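You operate a simulated robot arm through the tools that you are given. There is no shell and no other tool. Be economical: measure what you need, move in short steps, check, and stop when the job is done.

Carry out the task below with a simulated two-armed robot. There is one attempt and no reset: what you move stays moved.

Task
Hold the cream table lamp on the galley worktop steady with one hand and press the black lamp button to switch it on with the other. Then open the cleaning locker door, take the pink brush on the oven worktop and put it away on the lower shelf of the cleaning locker and shut the door again. Then fetch the white soap tablet and set it on top of the grey log. Do these in the order given.

It is judged by the outcome, as a careful person would: the job done as asked, and still so three seconds after it is handed in. It fails if anything else is knocked over, pushed out of place, dropped, spilled or broken.

Robot
Two 6-joint arms with fingered hands on one trunk, on a base that drives. Base frame: it is fixed to the floor where the robot stands at the start and does not move with it; the origin is under the middle of the robot, x ahead of it, y to its left, z up; the surface under the hand at the start is at about z = 0.925. Lengths are in m, angles in degrees, forces in N, time in s.
The left shoulder is at the start at [0.07, 0.191, 1.398], the right one opposite. With the tool pointing down near the work surface each hand reaches from about 0.5 to 0.96 m from the robot's upright axis, wherever it stands, measured 20 degrees to its own side. Places, roughly: black lamp button [0.5, 0.1, 1]; cleaning locker door [-2.9, 3, 0.3]; grey log [-3, 2.25, 0.75]; lower shelf of the cleaning locker [-3.1, 3, 0.1]; pink brush (10x4x6 cm) [0.7, 3.9, 0.9]; white soap tablet [-3, 2.5, 0.75]. Payload 4.7 kg a hand.
Tool frame (each hand has its own): the origin (TCP) lies between the finger pads and is the grasp point; the fingertips stand 0.036 m ahead of it; z points along the fingers, y is the line along which they close. Largest opening 0.12 m; the body of the gripper starts 0.042 m behind the TCP. The gripper is a hand of 5 fingers: y runs from the thumb to the fingers, the wrist lies at [-0.018, -0.113, -0.198] in the tool frame.
Orientation is that of the tool frame in the base frame, as a unit quaternion [x, y, z, w]. With the fingers straight down and the wrist toward the robot, the tool's x, y and z point along [0, 1, 0], [1, 0, 0] and [0, 0, -1] of the base frame.

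Tools
- The arms move only by the tool move_arm. It takes "left_moves", "right_moves" or both (then of equal length, played together; a hand with none holds still); each is a list of rows, each a list of 6 numbers: the shift along the tool's x, y, z in units of 50 mm (1.0 is 50 mm), then the turn, a rotation vector about the tool's x, y, z in units of 4 degrees (1.0 is 4 degrees). In form: [[dx, dy, dz, wx, wy, wz], ...]. A call has 1 to 12 rows; each row shifts and turns the commanded pose from where the row before left it, along the tool's axes as they then stand. A call with a number of a shift or a turn outside -1 to 1 is refused whole. A row lasts 0.2 s, in which the tool goes at most 0.05 m and 8.6 degrees; a call with a longer step from one row to the next is refused whole. A pose out of reach is approached as far as the arm can. The call stops where the force on the tool passes 40 N (or 10 N more than at its start, if that is more) or the arm is blocked; 0.2 s more then pass. In this call time passes only in rows, and 0.2 s behind the last. It gives the time, the measured TCP pose, the force on the tool (base axes), the opening and the grip force at its end, in the units of the frame above (readings bear some noise), with the torque about the TCP (base axes, N m) and any sound that the robot's microphone picked up.
- Cameras (640 x 400 px; columns grow to the right, rows downward): "scene" is now at [0.1152, -0.0036, 1.6139]; the picture's right is [0.11, -0.99, 0.00], its down [-0.72, -0.08, -0.69] and it looks along [0.69, 0.07, -0.72] (base axes); focal length 259 px, centre (320, 200). "left" rides on the left gripper at [-0.073, -0.091, -0.143] in its tool frame; the picture's right is [-0.80, -0.28, 0.53], its down [0.53, -0.73, 0.42] and it looks along [0.27, 0.62, 0.74] (tool axes); focal length 234 px, centre (320, 200). "right" rides on the right gripper at [0.073, -0.091, -0.143] in its tool frame; the picture's right is [-0.80, 0.28, -0.53], its down [-0.53, -0.73, 0.42] and it looks along [-0.27, 0.62, 0.74] (tool axes); focal length 234 px, centre (320, 200). There is no depth. A picture from a camera that has moved, and an enlarged one, comes with that camera's place and axes in the base frame and with its lens. The place of the scene camera against the robot may be out by one fixed shift of up to 0.025 m in any direction.
- grab_frame(camera): a new picture of that camera. It takes no simulated time.
- slide_trunk(by): slides the trunk up (or, below 0, down) by that many m; the arms and the scene camera ride with it, the base frame stays. It gives what a move gives, with no picture.
- roll_base(legs): drives the robot by 1 to 6 legs, each [ahead, left, turn to the left] in m, m and degrees, along the robot's own axes; the way and the turn of a leg run together, so that a leg with both is an arc; at most 1.5 m and 180 degrees a leg. The arms and the cameras ride along, it lands a little off, and it stops where it bumps. It gives what a move gives.
- set_fingers(index, middle, ring, little, thumb_bend, thumb_turn, hand): sets how far each is bent, from 0 (flat) to 1 (curled in); at 0.3 the hand is open as for a grip, at 0.7 the pads meet at the TCP. One left out holds its place. A second passes; each finger stops where it meets its share of the squeeze, and holds until it gets a number again. It is the only way to open and close the hand. It gives what a move gives, with no picture; readings hold the bend of each and the force on index, middle, ring, little, thumb and palm. thumb_turn goes from beside the hand (0) to across from the fingers (1), as for a grip.
- turn_head(pan, tilt): turns the head with the scene camera to pan (to the left, within 86 degrees either way) and tilt (down, from -29 to 69), counted from straight ahead of the robot. It gives what a move gives.
- zoom(camera, box): a new picture of the part [left, top, right, bottom] of that camera's present view, enlarged. It takes no simulated time.
- close_job(): hands the job in; it is judged then, once.

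Work in short steps. Places have to be worked out from the pictures, the camera data and where the tool is seen: move nearer, look again, correct. Check each grasp and each placing, and mend what went wrong. You have 165 turns and 130 pictures in all, those below and enlarged ones among them. Open the grippers and draw the arms clear of the work before you hand the job in, unless the task says otherwise; then end with one line.

The tools are called as name(argument=value, ...) on one line, values as JSON. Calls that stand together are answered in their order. move_arm: Moves the arms, as the interface text tells. Its arguments: {"type":"object","properties":{"left_moves":{"type":"array"},"right_moves":{"type":"array"}},"required":[]} The other tools are called the same way: slide_trunk (by) slides the trunk up or down; set_fingers (index, middle, ring, little, thumb_bend, thumb_turn, hand) moves the fingers one by one; roll_base (legs) drives the base; turn_head (pan, tilt) turns the head that bears the scene camera; grab_frame (camera) takes a picture; zoom (camera, box) takes an enlarged picture of a part of a camera's view; close_job () hands the job in.

At the start:

```text
time: 0.0
left_tcp_pos: [0.6121, 0.4009, 1.2728]
left_ee_rot: [0.707, 0.707, 0.0, -0.001]
left_ft_force: [0.0, 0.0, -0.2]
left_ft_torque: [-0.01, -0.01, 0.01]
left_opening: 0.1195
left_finger_force: 0.0
left_shape: jaw
left_bend: [0.3, 0.3, 0.3, 0.3, 0.3, 0.98]
left_finger forces: [0.0, 0.1, 0.0, 0.0, 0.0, 0.0]
right_tcp_pos: [0.6883, -0.1643, 1.1499]
right_ee_rot: [0.707, 0.707, 0.0, 0.0]
right_ft_force: [0.1, -0.2, -0.1]
right_ft_torque: [0.0, -0.01, -0.03]
right_opening: 0.1196
right_finger_force: 0.1
right_shape: jaw
right_bend: [0.3, 0.3, 0.3, 0.3, 0.3, 0.98]
right_finger forces: [0.1, 0.0, 0.0, 0.0, 0.0, 0.0]
trunk travel left (down, up): [-0.875, 0.065]
robot x, y, heading: [-0.0006, -0.0015, -0.3]
head pan, tilt: [6.0, 46.1]
```

scene: 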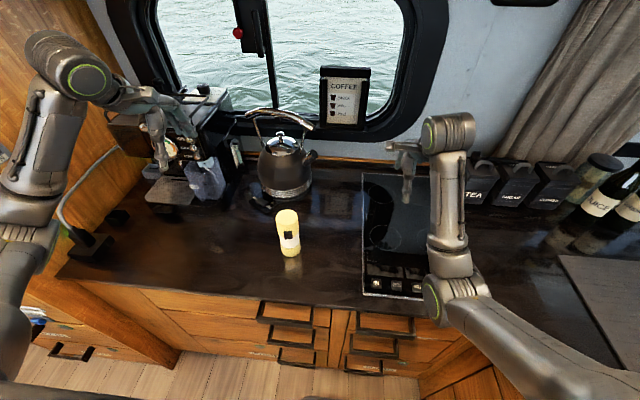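
right: 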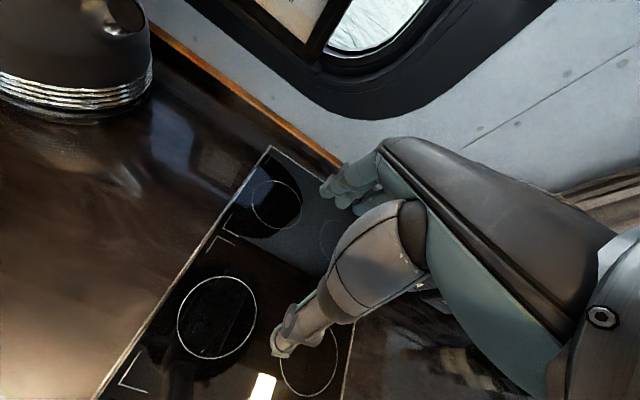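
left: 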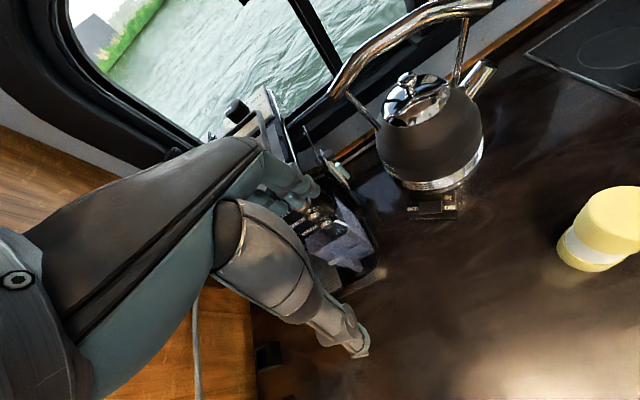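

The cream lamp seems to be the small cylinder near (288,232). I zoom in on it.

zoom(camera="scene", box=[230, 180, 350, 280])

```text
4.00 times, centred on (290, 230) of scene
camera zoom: at [0.1152, -0.0036, 1.6139], right [0.11, -0.99, 0.0], down [-0.72, -0.08, -0.69], along [0.69, 0.07, -0.72], focal length 1035 px, centre (440, 80)
```

zoom: 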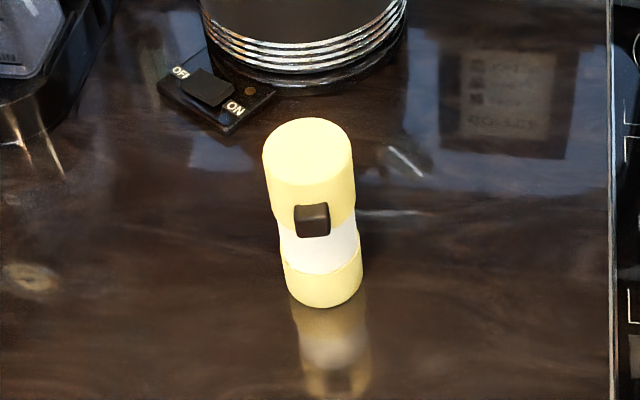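

The lamp's axis looks to be near [0.557, 0.131], with a radius of about 0.03, its top near 1.07 and the button facing me at about z 1.03. I back off a little for comfortable reach, then bring the left hand right before turning it.

roll_base(legs=[[-0.12, 0, 0]])

move_arm(left_moves=[[-1, 0, 0, 0, 0, 0], [-1, 0, 0, 0, 0, 0], [-1, 0, 0, 0, 0, 0], [0, 0, 0, 0, 0, 1], [0, 0, 0, 0, 0, 1], [0, 0, 0, 0, 0, 1], [0, 0, 0, 0, 0, 1], [0, 0, 0, 0, 0, 1], [0, 0, 0, 0, 0, 1], [0, 0, 0, 0, 0, 1], [0, 0, 0, 0, 0, 1], [0, 0, 0, 0, 0, 1]])

move_arm(left_moves=[[0, 0, 0, 0, 0, 1], [0, 0, 0, 0, 0, 1], [0, 0, 0, 0, 0, 1], [0, 0, 0, 0, 0, 1], [0, 0, 0, 0, 0, 1], [0, 0, 0, 0, 0, 1], [0, 0, 0, 0, 0, 1], [0, 0, 0, 0, 0, 1], [0, 0, 0, 0, 0, 1], [0, 0, 0, 0, 0, 1], [0, 0, 0, 0, 0, 1], [0, 0, 0, 0, 0, 1]])

move_arm(left_moves=[[0, 0, 0, 0, 0, 1], [0, 0, 0, 0, 0, 0.5]])

turn_head(pan=10, tilt=35)

grab_frame(camera="scene")

grab_frame(camera="left")

```text
time: 1.2
left_tcp_pos: [0.4981, 0.4002, 1.2705]
left_ee_rot: [0.708, 0.707, 0.0, -0.002]
left_ft_force: [0.8, 0.9, 0.5]
left_ft_torque: [-0.01, 0.0, 0.02]
left_opening: 0.1198
left_finger_force: 0.1
left_shape: jaw
left_bend: [0.3, 0.3, 0.3, 0.3, 0.3, 0.98]
left_finger forces: [0.0, 0.0, 0.0, 0.0, 0.0, 0.1]
right_tcp_pos: [0.5745, -0.165, 1.1484]
right_ee_rot: [0.708, 0.707, -0.001, 0.0]
right_ft_force: [-0.2, 1.3, 0.2]
right_ft_torque: [0.02, 0.05, -0.01]
right_opening: 0.1194
right_finger_force: 0.1
right_shape: jaw
right_bend: [0.3, 0.3, 0.3, 0.3, 0.3, 0.98]
right_finger forces: [0.0, 0.0, 0.1, 0.0, 0.1, 0.0]
trunk travel left (down, up): [-0.875, 0.065]
robot x, y, heading: [-0.1176, -0.0025, -0.1]
head pan, tilt: [6.0, 46.1]
```

```text
time: 3.8
left_tcp_pos: [0.5267, 0.3285, 1.2308]
left_ee_rot: [0.891, 0.453, 0.0, -0.001]
left_ft_force: [0.4, -0.3, 0.8]
left_ft_torque: [0.02, 0.03, 0.01]
left_opening: 0.1197
left_finger_force: 0.0
left_shape: jaw
left_bend: [0.3, 0.3, 0.3, 0.3, 0.3, 0.98]
left_finger forces: [0.0, 0.0, 0.1, 0.0, 0.0, 0.0]
left hand out of reach, approached as far as the arm can: row 1, 2, 3
right_tcp_pos: [0.5722, -0.1642, 1.1496]
right_ee_rot: [0.708, 0.706, 0.0, -0.001]
right_ft_force: [0.4, 0.6, 0.0]
right_ft_torque: [0.03, 0.01, -0.02]
right_opening: 0.1196
right_finger_force: 0.1
right_shape: jaw
right_bend: [0.3, 0.3, 0.3, 0.3, 0.3, 0.98]
right_finger forces: [0.1, 0.1, 0.0, 0.0, 0.0, 0.0]
trunk travel left (down, up): [-0.875, 0.065]
robot x, y, heading: [-0.1142, -0.0001, 0.0]
head pan, tilt: [6.0, 46.1]
```

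```text
time: 6.4
left_tcp_pos: [0.5284, 0.3279, 1.2313]
left_ee_rot: [0.999, 0.052, 0.0, 0.0]
left_ft_force: [-0.2, 0.3, -0.2]
left_ft_torque: [0.01, -0.01, 0.03]
left_opening: 0.1199
left_finger_force: 0.0
left_shape: jaw
left_bend: [0.3, 0.3, 0.3, 0.3, 0.3, 0.98]
left_finger forces: [0.0, 0.0, 0.0, 0.1, 0.0, 0.0]
right_tcp_pos: [0.5738, -0.1638, 1.1508]
right_ee_rot: [0.708, 0.706, 0.001, 0.0]
right_ft_force: [0.6, 0.3, 0.5]
right_ft_torque: [-0.02, 0.01, -0.01]
right_opening: 0.1196
right_finger_force: 0.1
right_shape: jaw
right_bend: [0.3, 0.3, 0.3, 0.3, 0.3, 0.98]
right_finger forces: [0.0, 0.0, 0.0, 0.1, 0.0, 0.0]
trunk travel left (down, up): [-0.875, 0.065]
robot x, y, heading: [-0.1163, -0.0006, -0.1]
head pan, tilt: [6.0, 46.1]
```

```text
time: 7.0
left_tcp_pos: [0.5268, 0.3285, 1.2308]
left_ee_rot: [1.0, 0.001, 0.002, 0.003]
left_ft_force: [0.3, -0.2, 0.2]
left_ft_torque: [0.0, 0.0, 0.04]
left_opening: 0.1196
left_finger_force: 0.1
left_shape: jaw
left_bend: [0.3, 0.3, 0.3, 0.3, 0.3, 0.98]
left_finger forces: [0.0, 0.1, 0.1, 0.1, 0.0, 0.0]
right_tcp_pos: [0.5731, -0.1642, 1.1513]
right_ee_rot: [0.708, 0.706, 0.0, 0.0]
right_ft_force: [-0.3, -0.3, -0.7]
right_ft_torque: [-0.02, 0.0, -0.04]
right_opening: 0.1198
right_finger_force: 0.0
right_shape: jaw
right_bend: [0.3, 0.3, 0.3, 0.3, 0.3, 0.98]
right_finger forces: [0.0, 0.1, 0.1, 0.0, 0.0, 0.1]
trunk travel left (down, up): [-0.875, 0.065]
robot x, y, heading: [-0.1159, -0.0032, 0.2]
head pan, tilt: [6.0, 46.1]
```

```text
time: 7.8
left_tcp_pos: [0.527, 0.3282, 1.2294]
left_ee_rot: [1.0, 0.002, 0.002, 0.003]
left_ft_force: [-0.4, 1.0, -0.1]
left_ft_torque: [-0.01, 0.04, 0.01]
left_opening: 0.1198
left_finger_force: 0.0
left_shape: jaw
left_bend: [0.3, 0.3, 0.3, 0.3, 0.3, 0.98]
left_finger forces: [0.0, 0.0, 0.1, 0.0, 0.0, 0.0]
right_tcp_pos: [0.5729, -0.1639, 1.1507]
right_ee_rot: [0.707, 0.707, 0.0, -0.001]
right_ft_force: [-0.5, -1.1, -0.1]
right_ft_torque: [0.02, 0.02, -0.02]
right_opening: 0.1194
right_finger_force: 0.1
right_shape: jaw
right_bend: [0.3, 0.3, 0.3, 0.3, 0.3, 0.98]
right_finger forces: [0.1, 0.0, 0.0, 0.1, 0.0, 0.0]
trunk travel left (down, up): [-0.875, 0.065]
robot x, y, heading: [-0.1155, 0.0007, -0.1]
head pan, tilt: [10.0, 35.0]
```

```text
125 pictures are left
camera scene: at [0.0061, 0.0032, 1.6302], right [0.17, -0.98, 0.0], down [-0.57, -0.1, -0.82], along [0.81, 0.14, -0.57], focal length 259 px, centre (320, 200)
```

scene: 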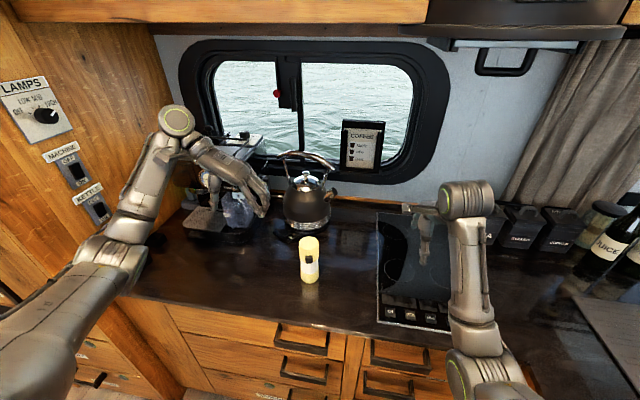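

```text
124 pictures are left
camera left: at [0.4535, 0.4189, 1.3736], right [-0.8, 0.27, -0.53], down [0.53, 0.73, -0.43], along [0.27, -0.62, -0.73], focal length 234 px, centre (320, 200)
```

left: 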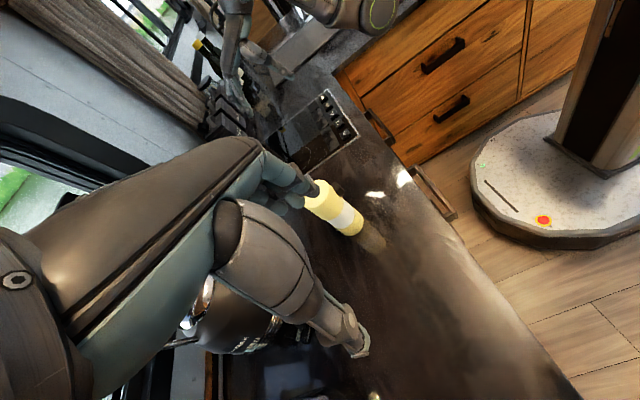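

The hand is turned, with the tool's y pointing to base −y. Both cameras put the lamp axis near [0.566, 0.14], so I move above it.

move_arm(left_moves=[[0.45, 0.9, 0, 0, 0, 0], [0.45, 0.9, 0, 0, 0, 0], [0, 0.95, 0, 0, 0, 0], [0, 0.95, 0, 0, 0, 0]])

grab_frame(camera="left")

zoom(camera="scene", box=[220, 150, 400, 290])

```text
refused: row 1 steps farther than a row can; nothing moved
```

```text
123 pictures are left
camera left: at [0.4535, 0.4189, 1.3736], right [-0.8, 0.27, -0.53], down [0.53, 0.73, -0.43], along [0.27, -0.62, -0.73], focal length 234 px, centre (320, 200)
```

left: 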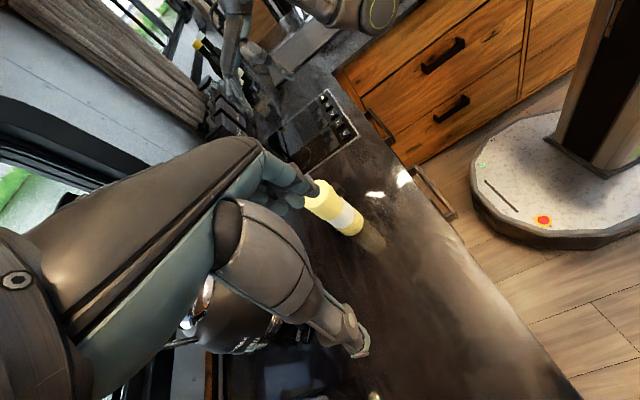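

```text
2.86 times, centred on (310, 220) of scene
camera zoom: at [0.0061, 0.0032, 1.6302], right [0.17, -0.98, 0.0], down [-0.57, -0.1, -0.82], along [0.81, 0.14, -0.57], focal length 739 px, centre (349, 143)
```

zoom: 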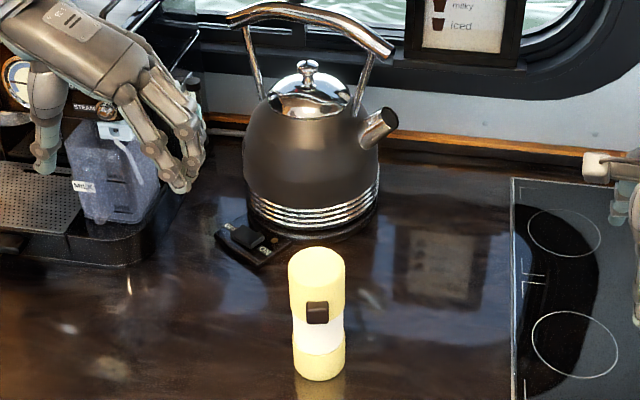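

A row's combined step must stay within 50 mm, so I use smaller rows.

move_arm(left_moves=[[0.3, 0.75, 0, 0, 0, 0], [0.3, 0.75, 0, 0, 0, 0], [0.3, 0.75, 0, 0, 0, 0], [0, 0.75, 0, 0, 0, 0], [0, 0.75, 0, 0, 0, 0]])

grab_frame(camera="left")

zoom(camera="scene", box=[220, 150, 400, 290])

```text
time: 8.9
left_tcp_pos: [0.5751, 0.1412, 1.221]
left_ee_rot: [1.0, 0.001, 0.001, 0.002]
left_ft_force: [0.0, 0.3, 0.5]
left_ft_torque: [0.03, 0.01, -0.02]
left_opening: 0.1199
left_finger_force: 0.0
left_shape: jaw
left_bend: [0.3, 0.3, 0.3, 0.3, 0.3, 0.98]
left_finger forces: [0.0, 0.0, 0.0, 0.0, 0.0, 0.1]
left hand out of reach, approached as far as the arm can: row 1, 2
right_tcp_pos: [0.5742, -0.1655, 1.1498]
right_ee_rot: [0.708, 0.706, 0.0, -0.001]
right_ft_force: [-0.3, -0.1, -0.9]
right_ft_torque: [0.07, -0.01, -0.02]
right_opening: 0.1195
right_finger_force: 0.1
right_shape: jaw
right_bend: [0.3, 0.3, 0.3, 0.3, 0.3, 0.98]
right_finger forces: [0.0, 0.0, 0.1, 0.0, 0.0, 0.0]
trunk travel left (down, up): [-0.875, 0.065]
robot x, y, heading: [-0.1175, -0.0013, 0.1]
head pan, tilt: [10.0, 35.0]
```

```text
121 pictures are left
camera left: at [0.5024, 0.2315, 1.3653], right [-0.8, 0.28, -0.53], down [0.53, 0.73, -0.43], along [0.27, -0.62, -0.73], focal length 234 px, centre (320, 200)
```

left: 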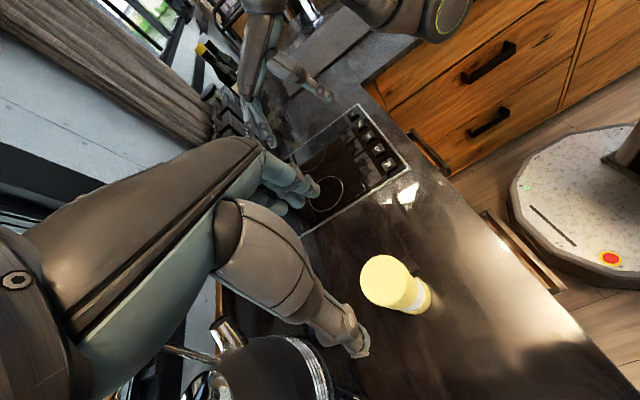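

```text
2.86 times, centred on (310, 220) of scene
camera zoom: at [0.0065, 0.0005, 1.6303], right [0.17, -0.98, 0.0], down [-0.57, -0.1, -0.82], along [0.81, 0.14, -0.57], focal length 739 px, centre (349, 143)
```

zoom: 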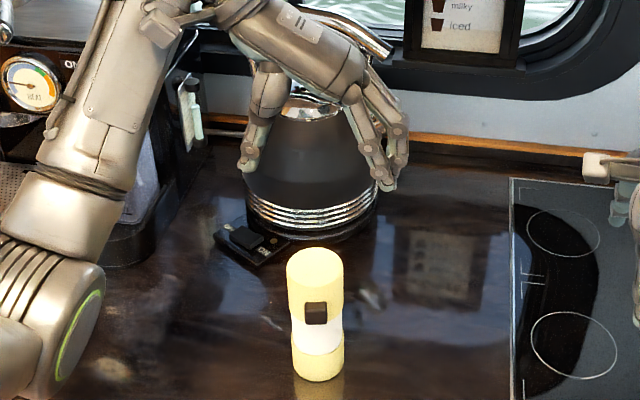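

The left wrist camera puts the lamp at about [0.568, 0.152]. I shift 9 mm left and descend around it.

move_arm(left_moves=[[0, -0.2, 0, 0, 0, 0], [0, 0, 0.85, 0, 0, 0], [0, 0, 0.85, 0, 0, 0], [0, 0, 0.6, 0, 0, 0]])

grab_frame(camera="left")

zoom(camera="scene", box=[220, 150, 400, 290])

```text
time: 9.9
left_tcp_pos: [0.5736, 0.1516, 1.1066]
left_ee_rot: [1.0, -0.001, -0.001, 0.001]
left_ft_force: [-0.4, 0.4, 0.6]
left_ft_torque: [-0.01, 0.01, 0.0]
left_opening: 0.1197
left_finger_force: 0.1
left_shape: jaw
left_bend: [0.3, 0.3, 0.3, 0.3, 0.3, 0.98]
left_finger forces: [0.0, 0.1, 0.0, 0.1, 0.0, 0.1]
right_tcp_pos: [0.5729, -0.1638, 1.15]
right_ee_rot: [0.707, 0.707, 0.0, 0.0]
right_ft_force: [-0.5, 0.7, 0.5]
right_ft_torque: [-0.02, 0.0, 0.0]
right_opening: 0.1194
right_finger_force: 0.1
right_shape: jaw
right_bend: [0.3, 0.3, 0.3, 0.3, 0.3, 0.98]
right_finger forces: [0.0, 0.1, 0.0, 0.1, 0.1, 0.0]
trunk travel left (down, up): [-0.875, 0.065]
robot x, y, heading: [-0.1165, 0.0005, -0.0]
head pan, tilt: [10.0, 35.0]
```

```text
119 pictures are left
camera left: at [0.5009, 0.2431, 1.2506], right [-0.8, 0.28, -0.53], down [0.53, 0.73, -0.43], along [0.27, -0.62, -0.74], focal length 234 px, centre (320, 200)
```

left: 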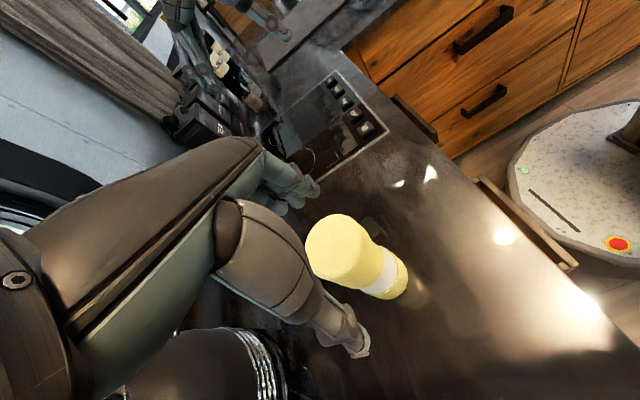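

```text
2.86 times, centred on (310, 220) of scene
camera zoom: at [0.0062, 0.0036, 1.6303], right [0.17, -0.98, 0.0], down [-0.57, -0.1, -0.82], along [0.81, 0.14, -0.57], focal length 739 px, centre (349, 143)
```

zoom: 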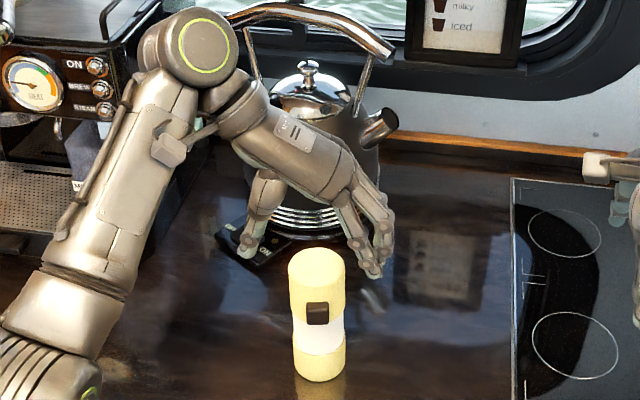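

The fingers straddle the lamp top correctly. I lower about 55 mm more.

move_arm(left_moves=[[0, 0, 0.4, 0, 0, 0], [0, 0, 0.4, 0, 0, 0], [0, 0, 0.3, 0, 0, 0]])

grab_frame(camera="left")

zoom(camera="scene", box=[220, 150, 400, 290])

```text
time: 10.8
left_tcp_pos: [0.5734, 0.1511, 1.0515]
left_ee_rot: [1.0, -0.001, -0.001, 0.0]
left_ft_force: [0.1, 0.8, 0.7]
left_ft_torque: [0.0, 0.02, -0.01]
left_opening: 0.1199
left_finger_force: 0.1
left_shape: jaw
left_bend: [0.3, 0.3, 0.3, 0.3, 0.3, 0.98]
left_finger forces: [0.1, 0.0, 0.0, 0.1, 0.0, 0.0]
right_tcp_pos: [0.5743, -0.1648, 1.1513]
right_ee_rot: [0.709, 0.706, 0.0, 0.0]
right_ft_force: [-0.2, -0.1, -0.4]
right_ft_torque: [0.01, -0.01, -0.01]
right_opening: 0.1197
right_finger_force: 0.1
right_shape: jaw
right_bend: [0.3, 0.3, 0.3, 0.3, 0.3, 0.98]
right_finger forces: [0.1, 0.0, 0.0, 0.1, 0.0, 0.0]
trunk travel left (down, up): [-0.875, 0.065]
robot x, y, heading: [-0.1152, 0.0005, 0.0]
head pan, tilt: [10.0, 35.0]
```

```text
117 pictures are left
camera left: at [0.5018, 0.2416, 1.1953], right [-0.8, 0.28, -0.53], down [0.53, 0.73, -0.43], along [0.27, -0.62, -0.74], focal length 234 px, centre (320, 200)
```

left: 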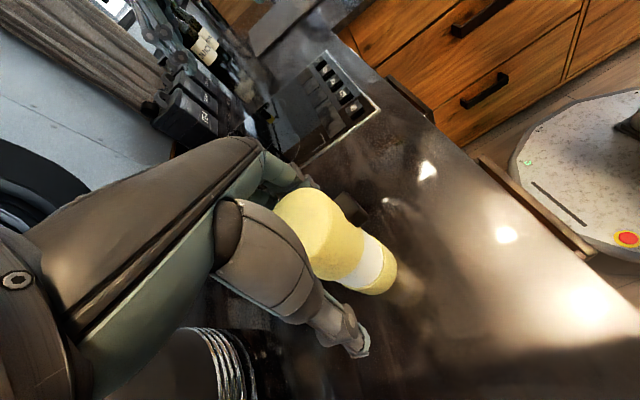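

```text
2.86 times, centred on (310, 220) of scene
camera zoom: at [0.0063, 0.0029, 1.6303], right [0.17, -0.98, 0.0], down [-0.57, -0.1, -0.82], along [0.81, 0.14, -0.57], focal length 739 px, centre (349, 143)
```

zoom: 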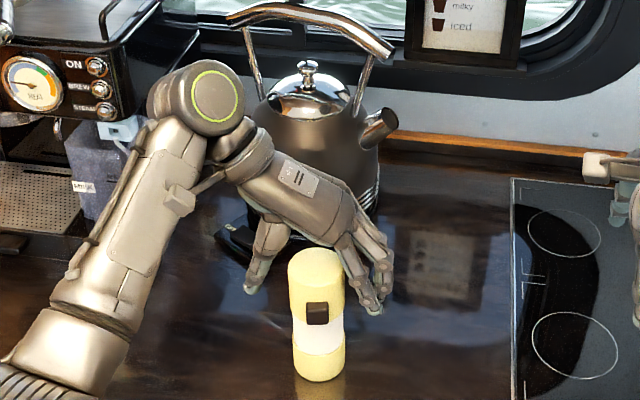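

The lamp is between thumb and fingers, with the button free at the front. I nudge 4 mm to centre and close.

move_arm(left_moves=[[-0.05, 0.08, 0, 0, 0, 0]])

set_fingers(hand="left", index=0.5, middle=0.5, ring=0.5, little=0.5, thumb_bend=0.5)

grab_frame(camera="left")

zoom(camera="scene", box=[220, 150, 400, 290])

```text
time: 11.2
left_tcp_pos: [0.5722, 0.147, 1.0515]
left_ee_rot: [1.0, -0.001, 0.0, 0.0]
left_ft_force: [0.8, 0.5, 0.8]
left_ft_torque: [0.01, 0.0, 0.0]
left_opening: 0.1198
left_finger_force: 0.1
left_shape: jaw
left_bend: [0.3, 0.3, 0.3, 0.3, 0.3, 0.98]
left_finger forces: [0.0, 0.0, 0.0, 0.0, 0.1, 0.0]
right_tcp_pos: [0.5729, -0.1653, 1.1514]
right_ee_rot: [0.708, 0.707, 0.0, 0.0]
right_ft_force: [0.7, -0.5, -0.3]
right_ft_torque: [-0.01, 0.0, -0.02]
right_opening: 0.1196
right_finger_force: 0.2
right_shape: jaw
right_bend: [0.3, 0.3, 0.3, 0.3, 0.3, 0.98]
right_finger forces: [0.1, 0.0, 0.0, 0.1, 0.0, 0.1]
trunk travel left (down, up): [-0.875, 0.065]
robot x, y, heading: [-0.1132, 0.0014, -0.1]
head pan, tilt: [10.0, 35.0]
```

```text
time: 12.2
left_tcp_pos: [0.5708, 0.148, 1.0505]
left_ee_rot: [1.0, 0.0, 0.0, 0.001]
left_ft_force: [-0.5, -0.3, 0.1]
left_ft_torque: [0.02, 0.0, -0.01]
left_opening: 0.0639
left_finger_force: 0.4
left_shape: fingers
left_bend: [0.5, 0.5, 0.5, 0.5, 0.5, 0.98]
left_finger forces: [0.7, 0.0, 0.0, 0.0, 0.0, 0.0]
right_tcp_pos: [0.5736, -0.1656, 1.1496]
right_ee_rot: [0.707, 0.708, 0.001, 0.0]
right_ft_force: [-0.1, 0.0, 0.0]
right_ft_torque: [-0.01, -0.02, -0.01]
right_opening: 0.1197
right_finger_force: 0.0
right_shape: jaw
right_bend: [0.3, 0.3, 0.3, 0.3, 0.3, 0.98]
right_finger forces: [0.0, 0.0, 0.0, 0.0, 0.1, 0.0]
trunk travel left (down, up): [-0.875, 0.065]
robot x, y, heading: [-0.1154, -0.0021, -0.2]
head pan, tilt: [10.0, 35.0]
```

```text
115 pictures are left
camera left: at [0.499, 0.2378, 1.1956], right [-0.8, 0.28, -0.53], down [0.53, 0.73, -0.42], along [0.27, -0.62, -0.74], focal length 234 px, centre (320, 200)
```

left: 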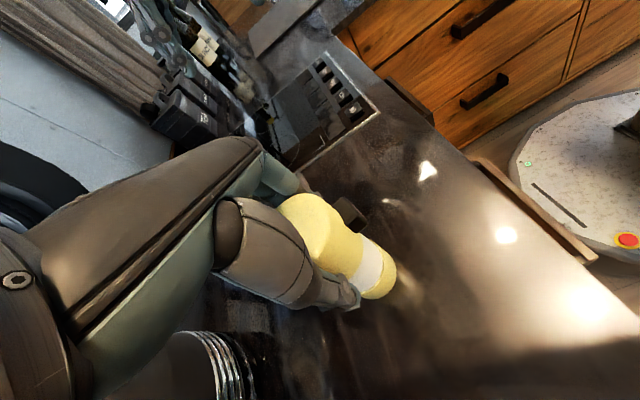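

```text
2.86 times, centred on (310, 220) of scene
camera zoom: at [0.0062, 0.0029, 1.6303], right [0.17, -0.98, 0.0], down [-0.57, -0.1, -0.82], along [0.81, 0.14, -0.57], focal length 739 px, centre (349, 143)
```

zoom: 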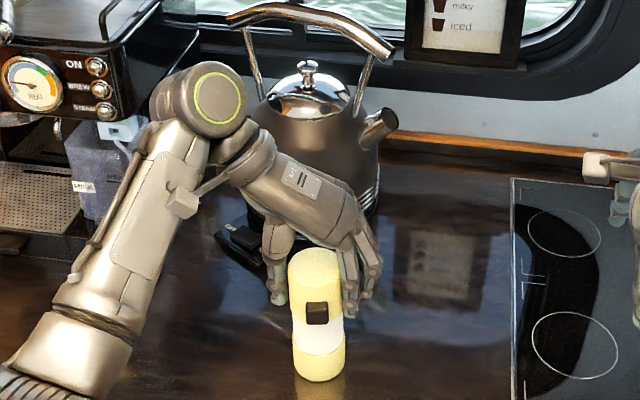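

The index just touches. I close fully to squeeze.

set_fingers(hand="left", index=0.6, middle=0.6, ring=0.6, little=0.6, thumb_bend=0.6)

zoom(camera="scene", box=[220, 150, 400, 290])

```text
time: 13.2
left_tcp_pos: [0.5717, 0.1473, 1.0514]
left_ee_rot: [1.0, 0.0, 0.0, 0.0]
left_ft_force: [-0.1, -1.5, -0.7]
left_ft_torque: [-0.17, -0.07, -0.01]
left_opening: 0.0572
left_finger_force: 11.3
left_shape: fingers
left_bend: [0.53, 0.56, 0.6, 0.6, 0.53, 0.97]
left_finger forces: [6.6, 4.2, 0.0, 0.0, 10.2, 0.0]
right_tcp_pos: [0.5725, -0.1647, 1.1503]
right_ee_rot: [0.708, 0.707, 0.001, -0.001]
right_ft_force: [-0.4, -0.4, 0.5]
right_ft_torque: [0.02, 0.0, 0.03]
right_opening: 0.1197
right_finger_force: 0.2
right_shape: jaw
right_bend: [0.3, 0.3, 0.3, 0.3, 0.3, 0.98]
right_finger forces: [0.0, 0.0, 0.0, 0.1, 0.0, 0.0]
trunk travel left (down, up): [-0.875, 0.065]
robot x, y, heading: [-0.1108, 0.0006, -0.2]
head pan, tilt: [10.0, 35.0]
```

```text
2.86 times, centred on (310, 220) of scene
camera zoom: at [0.0064, 0.0029, 1.6302], right [0.17, -0.98, 0.0], down [-0.57, -0.1, -0.82], along [0.81, 0.14, -0.57], focal length 739 px, centre (349, 143)
```

zoom: 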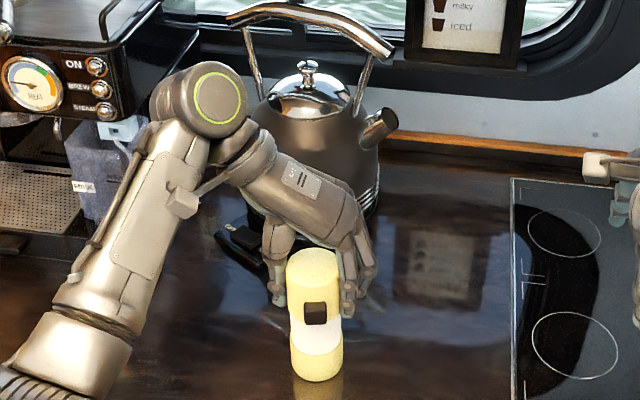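

The lamp is held with about 10 N. I shape the right hand for pointing with its index and look at the result.

set_fingers(hand="right", index=0, middle=1, ring=1, little=1, thumb_bend=0.6)

grab_frame(camera="right")

zoom(camera="scene", box=[360, 150, 520, 290])

```text
time: 14.2
left_tcp_pos: [0.5722, 0.1475, 1.0504]
left_ee_rot: [1.0, 0.0, 0.0, 0.0]
left_ft_force: [-0.4, -0.9, 0.6]
left_ft_torque: [-0.15, -0.05, 0.01]
left_opening: 0.057
left_finger_force: 10.4
left_shape: fingers
left_bend: [0.53, 0.56, 0.6, 0.6, 0.53, 0.97]
left_finger forces: [6.7, 4.3, 0.0, 0.0, 10.3, 0.0]
right_tcp_pos: [0.574, -0.1652, 1.1501]
right_ee_rot: [0.708, 0.706, 0.0, 0.0]
right_ft_force: [0.1, -0.7, 0.7]
right_ft_torque: [0.01, 0.0, -0.01]
right_opening: 0.1294
right_finger_force: 0.1
right_shape: fingers
right_bend: [0.0, 1.0, 1.0, 1.0, 0.6, 0.98]
right_finger forces: [0.1, 0.1, 0.0, 0.0, 0.0, 0.1]
trunk travel left (down, up): [-0.875, 0.065]
robot x, y, heading: [-0.1187, -0.0008, -0.4]
head pan, tilt: [10.0, 35.0]
```

```text
112 pictures are left
camera right: at [0.4817, -0.0922, 1.2935], right [0.28, -0.8, 0.53], down [-0.73, -0.53, -0.42], along [0.62, -0.27, -0.74], focal length 234 px, centre (320, 200)
```

right: 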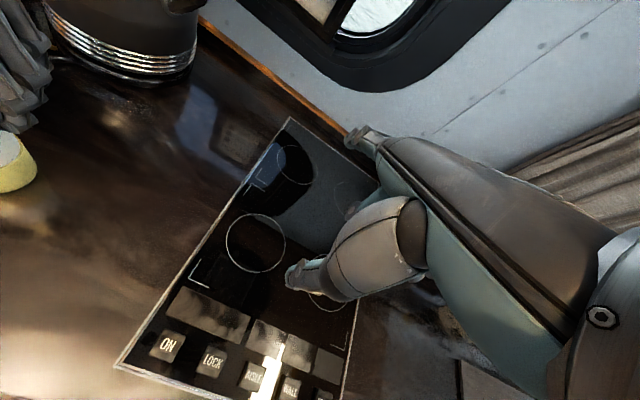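

```text
2.86 times, centred on (440, 220) of scene
camera zoom: at [0.0064, 0.0029, 1.6303], right [0.17, -0.98, 0.0], down [-0.57, -0.1, -0.82], along [0.81, 0.14, -0.57], focal length 739 px, centre (-23, 143)
```

zoom: 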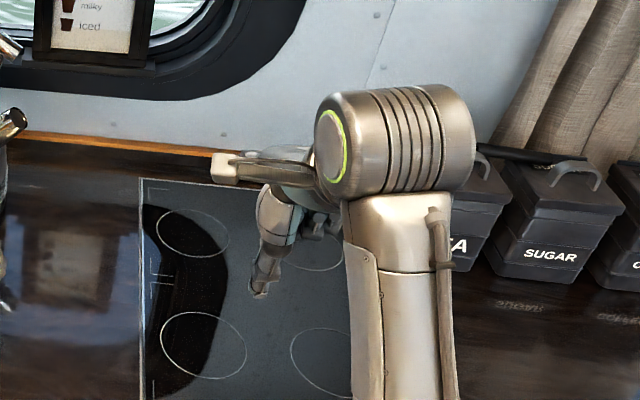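

The index points forward and somewhat down in this pose. I draw the right hand back and bring it toward the lamp's front, keeping z for now.

move_arm(right_moves=[[0, -0.85, 0, 0, 0, 0], [0, -0.85, 0, 0, 0, 0], [0, -0.85, 0, 0, 0, 0], [0, -0.85, 0, 0, 0, 0], [0.9, 0, 0, 0, 0, 0], [0.9, 0, 0, 0, 0, 0], [0.9, 0, 0, 0, 0, 0]])

grab_frame(camera="scene")

grab_frame(camera="right")

```text
time: 15.3
left_tcp_pos: [0.5728, 0.1469, 1.052]
left_ee_rot: [1.0, -0.001, -0.001, 0.0]
left_ft_force: [-1.4, 0.5, 2.4]
left_ft_torque: [-0.05, 0.03, -0.03]
left_opening: 0.057
left_finger_force: 10.6
left_shape: fingers
left_bend: [0.53, 0.57, 0.6, 0.6, 0.53, 0.97]
left_finger forces: [6.4, 3.6, 0.1, 0.0, 10.9, 0.0]
right_tcp_pos: [0.4483, -0.2084, 1.1135]
right_ee_rot: [0.729, 0.677, -0.049, 0.089]
right_ft_force: [-0.1, 0.1, 0.2]
right_ft_torque: [0.02, 0.0, 0.02]
right_opening: 0.1294
right_finger_force: 0.0
right_shape: fingers
right_bend: [0.0, 1.0, 1.0, 1.0, 0.6, 0.98]
right_finger forces: [0.0, 0.0, 0.0, 0.0, 0.0, 0.1]
right hand out of reach, approached as far as the arm can: row 2, 3, 4, 5
trunk travel left (down, up): [-0.875, 0.065]
robot x, y, heading: [-0.1145, -0.0018, -0.0]
head pan, tilt: [10.0, 35.0]
stopped in row 5 (right hand): the arm was blocked; the commanded pose is now the measured one
```

```text
110 pictures are left
camera scene: at [0.0068, 0.0023, 1.6303], right [0.17, -0.98, 0.0], down [-0.57, -0.1, -0.82], along [0.81, 0.14, -0.57], focal length 259 px, centre (320, 200)
```

scene: 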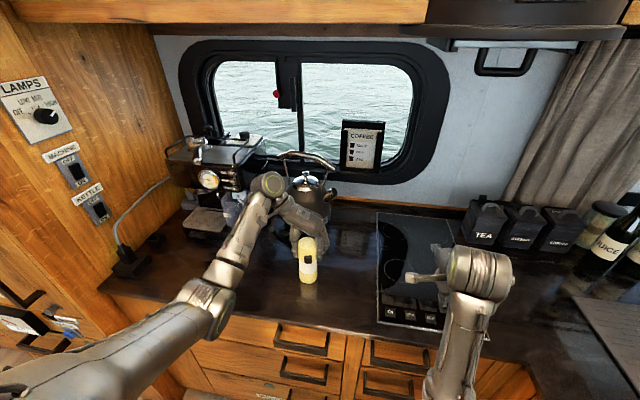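

```text
109 pictures are left
camera right: at [0.3565, -0.1034, 1.234], right [0.19, -0.7, 0.68], down [-0.75, -0.55, -0.36], along [0.63, -0.45, -0.63], focal length 234 px, centre (320, 200)
```

right: 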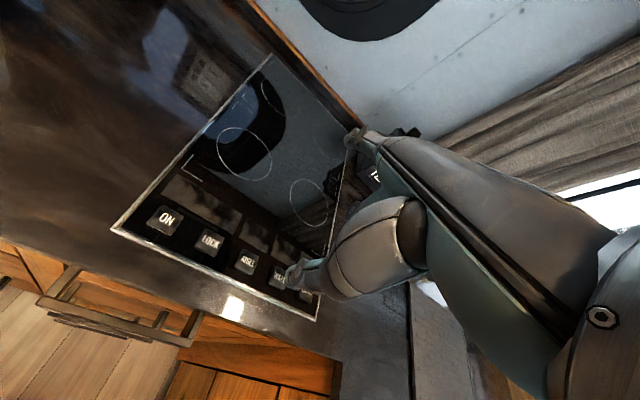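

The right arm folds up too close to the shoulder, so the robot needs to stand farther back. I release the lamp gently, lift off, drive back and regrasp.

set_fingers(hand="left", index=0.3, middle=0.3, ring=0.3, little=0.3, thumb_bend=0.3)

move_arm(left_moves=[[0, 0, -0.9, 0, 0, 0], [0, 0, -0.9, 0, 0, 0], [0, 0, -0.9, 0, 0, 0]])

roll_base(legs=[[-0.18, 0, 0]])

grab_frame(camera="left")

grab_frame(camera="scene")

```text
time: 16.4
left_tcp_pos: [0.5713, 0.1472, 1.0513]
left_ee_rot: [1.0, -0.001, -0.001, 0.0]
left_ft_force: [-0.1, -0.1, -0.3]
left_ft_torque: [0.03, 0.01, -0.01]
left_opening: 0.1219
left_finger_force: 0.1
left_shape: fingers
left_bend: [0.3, 0.3, 0.3, 0.3, 0.3, 0.97]
left_finger forces: [0.0, 0.0, 0.0, 0.0, 0.1, 0.0]
right_tcp_pos: [0.4487, -0.2073, 1.1134]
right_ee_rot: [0.73, 0.676, -0.05, 0.087]
right_ft_force: [0.3, 0.6, -1.1]
right_ft_torque: [0.03, -0.01, -0.02]
right_opening: 0.1296
right_finger_force: 0.0
right_shape: fingers
right_bend: [0.0, 1.0, 1.0, 1.0, 0.6, 0.98]
right_finger forces: [0.0, 0.0, 0.0, 0.1, 0.1, 0.0]
trunk travel left (down, up): [-0.875, 0.065]
robot x, y, heading: [-0.1161, 0.0028, -0.0]
head pan, tilt: [10.0, 35.0]
```

```text
time: 17.1
left_tcp_pos: [0.5738, 0.1482, 1.1843]
left_ee_rot: [1.0, 0.0, -0.001, 0.0]
left_ft_force: [0.4, -0.3, 1.0]
left_ft_torque: [0.02, -0.01, 0.0]
left_opening: 0.1219
left_finger_force: 0.0
left_shape: fingers
left_bend: [0.3, 0.3, 0.3, 0.3, 0.3, 0.97]
left_finger forces: [0.0, 0.0, 0.0, 0.0, 0.0, 0.1]
right_tcp_pos: [0.4477, -0.2073, 1.1132]
right_ee_rot: [0.729, 0.677, -0.05, 0.088]
right_ft_force: [0.3, -0.2, 0.0]
right_ft_torque: [0.02, 0.01, 0.0]
right_opening: 0.1295
right_finger_force: 0.1
right_shape: fingers
right_bend: [0.0, 1.0, 1.0, 1.0, 0.6, 0.98]
right_finger forces: [0.0, 0.1, 0.0, 0.0, 0.0, 0.0]
trunk travel left (down, up): [-0.875, 0.065]
robot x, y, heading: [-0.115, -0.0008, -0.1]
head pan, tilt: [10.0, 35.0]
```

```text
time: 18.7
left_tcp_pos: [0.3942, 0.1496, 1.181]
left_ee_rot: [1.0, 0.0, -0.001, 0.0]
left_ft_force: [0.0, -0.2, -0.9]
left_ft_torque: [0.0, 0.02, 0.02]
left_opening: 0.1218
left_finger_force: 0.0
left_shape: fingers
left_bend: [0.3, 0.3, 0.3, 0.3, 0.3, 0.97]
left_finger forces: [0.0, 0.0, 0.1, 0.0, 0.0, 0.0]
right_tcp_pos: [0.27, -0.2068, 1.112]
right_ee_rot: [0.728, 0.678, -0.051, 0.086]
right_ft_force: [-0.7, -0.2, 0.0]
right_ft_torque: [0.0, 0.03, 0.01]
right_opening: 0.1295
right_finger_force: 0.0
right_shape: fingers
right_bend: [0.0, 1.0, 1.0, 1.0, 0.6, 0.98]
right_finger forces: [0.1, 0.0, 0.0, 0.0, 0.0, 0.1]
trunk travel left (down, up): [-0.875, 0.065]
robot x, y, heading: [-0.2975, -0.0006, 0.2]
head pan, tilt: [10.0, 35.0]
```

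```text
108 pictures are left
camera left: at [0.3214, 0.2398, 1.3259], right [-0.81, 0.28, -0.52], down [0.53, 0.73, -0.43], along [0.27, -0.62, -0.74], focal length 234 px, centre (320, 200)
```

left: 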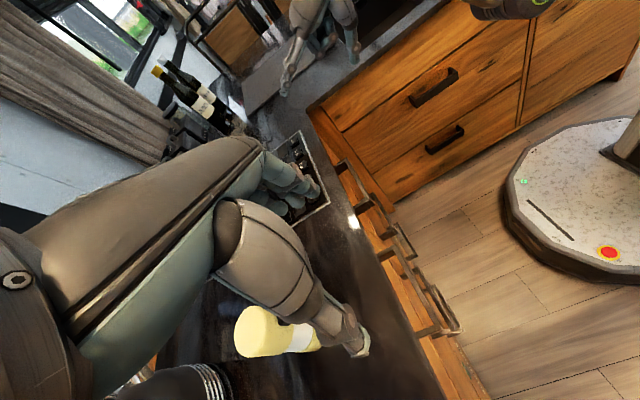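

```text
107 pictures are left
camera scene: at [-0.1715, 0.0035, 1.6299], right [0.17, -0.98, 0.0], down [-0.57, -0.1, -0.82], along [0.81, 0.14, -0.58], focal length 259 px, centre (320, 200)
```

scene: 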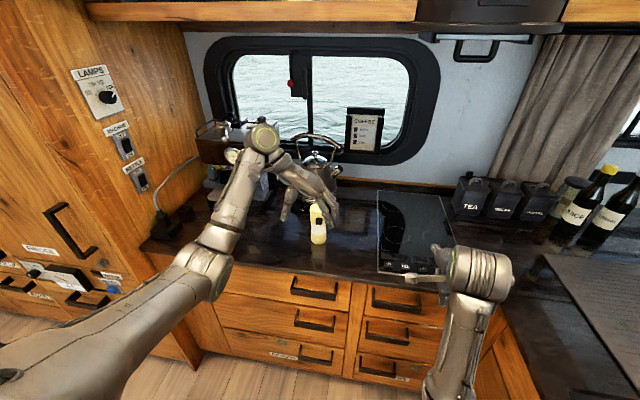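

I move the left hand back over the lamp.

move_arm(left_moves=[[0.9, 0, 0, 0, 0, 0], [0.9, 0, 0, 0, 0, 0], [0.9, 0, 0, 0, 0, 0], [0.85, 0, 0, 0, 0, 0]])

grab_frame(camera="left")

```text
time: 19.7
left_tcp_pos: [0.5324, 0.1489, 1.1821]
left_ee_rot: [1.0, 0.0, 0.001, 0.0]
left_ft_force: [-1.5, 0.6, -3.7]
left_ft_torque: [-0.06, -0.02, 0.02]
left_opening: 0.1218
left_finger_force: 0.0
left_shape: fingers
left_bend: [0.3, 0.3, 0.3, 0.3, 0.3, 0.98]
left_finger forces: [0.1, 0.0, 0.0, 0.1, 0.0, 0.1]
left hand out of reach, approached as far as the arm can: row 4
right_tcp_pos: [0.2662, -0.2076, 1.1125]
right_ee_rot: [0.729, 0.678, -0.05, 0.087]
right_ft_force: [-0.8, 0.1, -0.4]
right_ft_torque: [-0.03, -0.05, -0.01]
right_opening: 0.1297
right_finger_force: 0.0
right_shape: fingers
right_bend: [0.0, 1.0, 1.0, 1.0, 0.6, 0.98]
right_finger forces: [0.1, 0.1, 0.0, 0.0, 0.0, 0.1]
trunk travel left (down, up): [-0.875, 0.065]
robot x, y, heading: [-0.2966, -0.0017, -0.0]
head pan, tilt: [10.0, 35.0]
```

```text
106 pictures are left
camera left: at [0.4591, 0.239, 1.3268], right [-0.8, 0.28, -0.53], down [0.53, 0.73, -0.42], along [0.27, -0.62, -0.74], focal length 234 px, centre (320, 200)
```

left: 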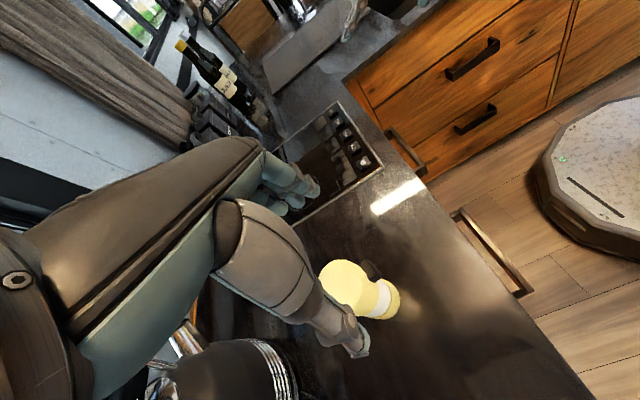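

The hand stops about 40 mm short of the lamp. I drive 45 mm forward, check the view, then lower the trunk so the hand comes down around the lamp.

roll_base(legs=[[0.042, 0, 0]])

grab_frame(camera="left")

```text
time: 20.6
left_tcp_pos: [0.5662, 0.1531, 1.1894]
left_ee_rot: [1.0, 0.001, 0.002, 0.0]
left_ft_force: [-0.7, 0.6, 1.2]
left_ft_torque: [0.02, -0.09, -0.01]
left_opening: 0.1222
left_finger_force: 0.0
left_shape: fingers
left_bend: [0.3, 0.3, 0.3, 0.3, 0.3, 0.98]
left_finger forces: [0.0, 0.0, 0.0, 0.0, 0.0, 0.0]
right_tcp_pos: [0.3033, -0.206, 1.1173]
right_ee_rot: [0.728, 0.678, -0.047, 0.09]
right_ft_force: [-1.7, 0.0, 0.8]
right_ft_torque: [-0.02, -0.11, 0.0]
right_opening: 0.1293
right_finger_force: 0.1
right_shape: fingers
right_bend: [0.0, 1.0, 1.0, 1.0, 0.6, 0.98]
right_finger forces: [0.0, 0.0, 0.0, 0.0, 0.0, 0.0]
trunk travel left (down, up): [-0.875, 0.065]
robot x, y, heading: [-0.2571, -0.0014, 0.3]
head pan, tilt: [10.0, 35.0]
```

```text
105 pictures are left
camera left: at [0.4931, 0.2426, 1.3325], right [-0.8, 0.28, -0.53], down [0.53, 0.73, -0.42], along [0.27, -0.62, -0.74], focal length 234 px, centre (320, 200)
```

left: 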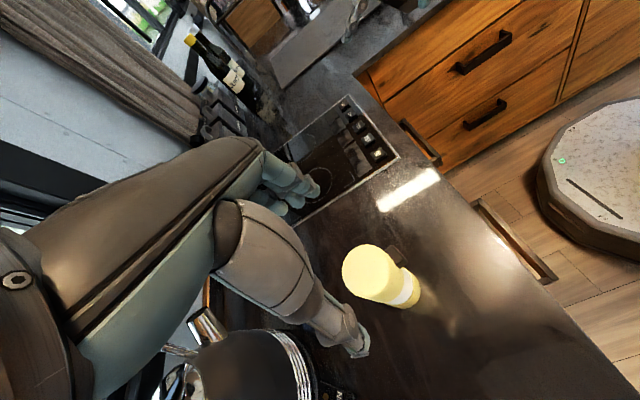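

The hand is right over the lamp. I lower the trunk 0.1 m, keeping the arm posture, and then go down the remaining few cm.

slide_trunk(by=-0.1)

move_arm(left_moves=[[0.15, 0.05, 0.25, 0, 0, 0], [0, 0, 0.3, 0, 0, 0]])

grab_frame(camera="left")

grab_frame(camera="scene")

```text
time: 21.9
left_tcp_pos: [0.5741, 0.1516, 1.084]
left_ee_rot: [1.0, 0.002, 0.0, 0.0]
left_ft_force: [0.4, -0.5, -0.3]
left_ft_torque: [0.0, -0.01, -0.03]
left_opening: 0.1221
left_finger_force: 0.1
left_shape: fingers
left_bend: [0.3, 0.3, 0.3, 0.3, 0.3, 0.98]
left_finger forces: [0.0, 0.0, 0.0, 0.0, 0.0, 0.0]
right_tcp_pos: [0.3094, -0.2065, 1.0121]
right_ee_rot: [0.728, 0.678, -0.05, 0.088]
right_ft_force: [-1.4, -0.1, -0.3]
right_ft_torque: [-0.02, 0.01, 0.0]
right_opening: 0.1296
right_finger_force: 0.0
right_shape: fingers
right_bend: [0.0, 1.0, 1.0, 1.0, 0.6, 0.98]
right_finger forces: [0.0, 0.0, 0.1, 0.1, 0.0, 0.0]
trunk travel left (down, up): [-0.775, 0.165]
robot x, y, heading: [-0.2547, -0.0012, 0.2]
head pan, tilt: [10.0, 35.0]
```

```text
time: 22.5
left_tcp_pos: [0.5735, 0.1522, 1.0569]
left_ee_rot: [1.0, 0.002, 0.0, -0.001]
left_ft_force: [0.1, 0.2, 0.7]
left_ft_torque: [0.0, 0.0, 0.0]
left_opening: 0.122
left_finger_force: 0.1
left_shape: fingers
left_bend: [0.3, 0.3, 0.3, 0.3, 0.3, 0.98]
left_finger forces: [0.0, 0.1, 0.0, 0.0, 0.1, 0.1]
left hand out of reach, approached as far as the arm can: row 1
right_tcp_pos: [0.309, -0.2069, 1.013]
right_ee_rot: [0.728, 0.679, -0.05, 0.088]
right_ft_force: [0.4, 0.5, 0.1]
right_ft_torque: [-0.03, -0.01, 0.01]
right_opening: 0.1297
right_finger_force: 0.1
right_shape: fingers
right_bend: [0.0, 1.0, 1.0, 1.0, 0.6, 0.98]
right_finger forces: [0.0, 0.0, 0.1, 0.0, 0.1, 0.1]
trunk travel left (down, up): [-0.775, 0.165]
robot x, y, heading: [-0.2565, 0.0006, 0.2]
head pan, tilt: [10.0, 35.0]
```

```text
104 pictures are left
camera left: at [0.4992, 0.2411, 1.2002], right [-0.8, 0.28, -0.53], down [0.53, 0.74, -0.42], along [0.27, -0.62, -0.74], focal length 234 px, centre (320, 200)
```

left: 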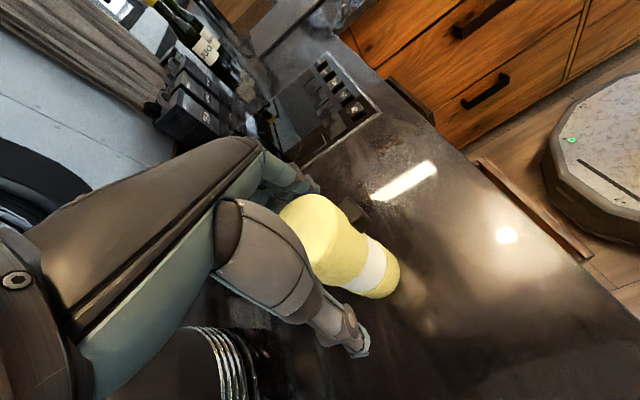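

```text
103 pictures are left
camera scene: at [-0.1332, 0.0037, 1.5303], right [0.18, -0.98, 0.0], down [-0.56, -0.1, -0.82], along [0.81, 0.14, -0.57], focal length 259 px, centre (320, 200)
```

scene: 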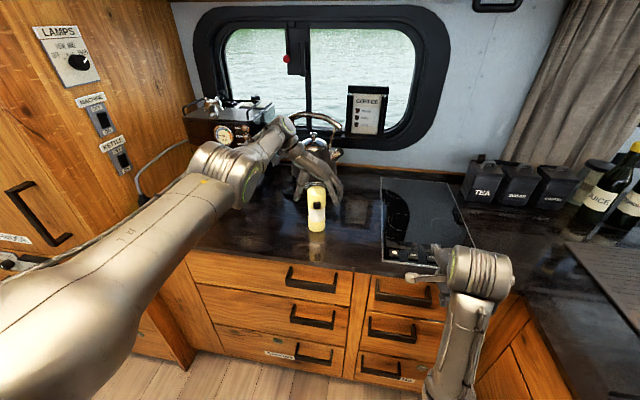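

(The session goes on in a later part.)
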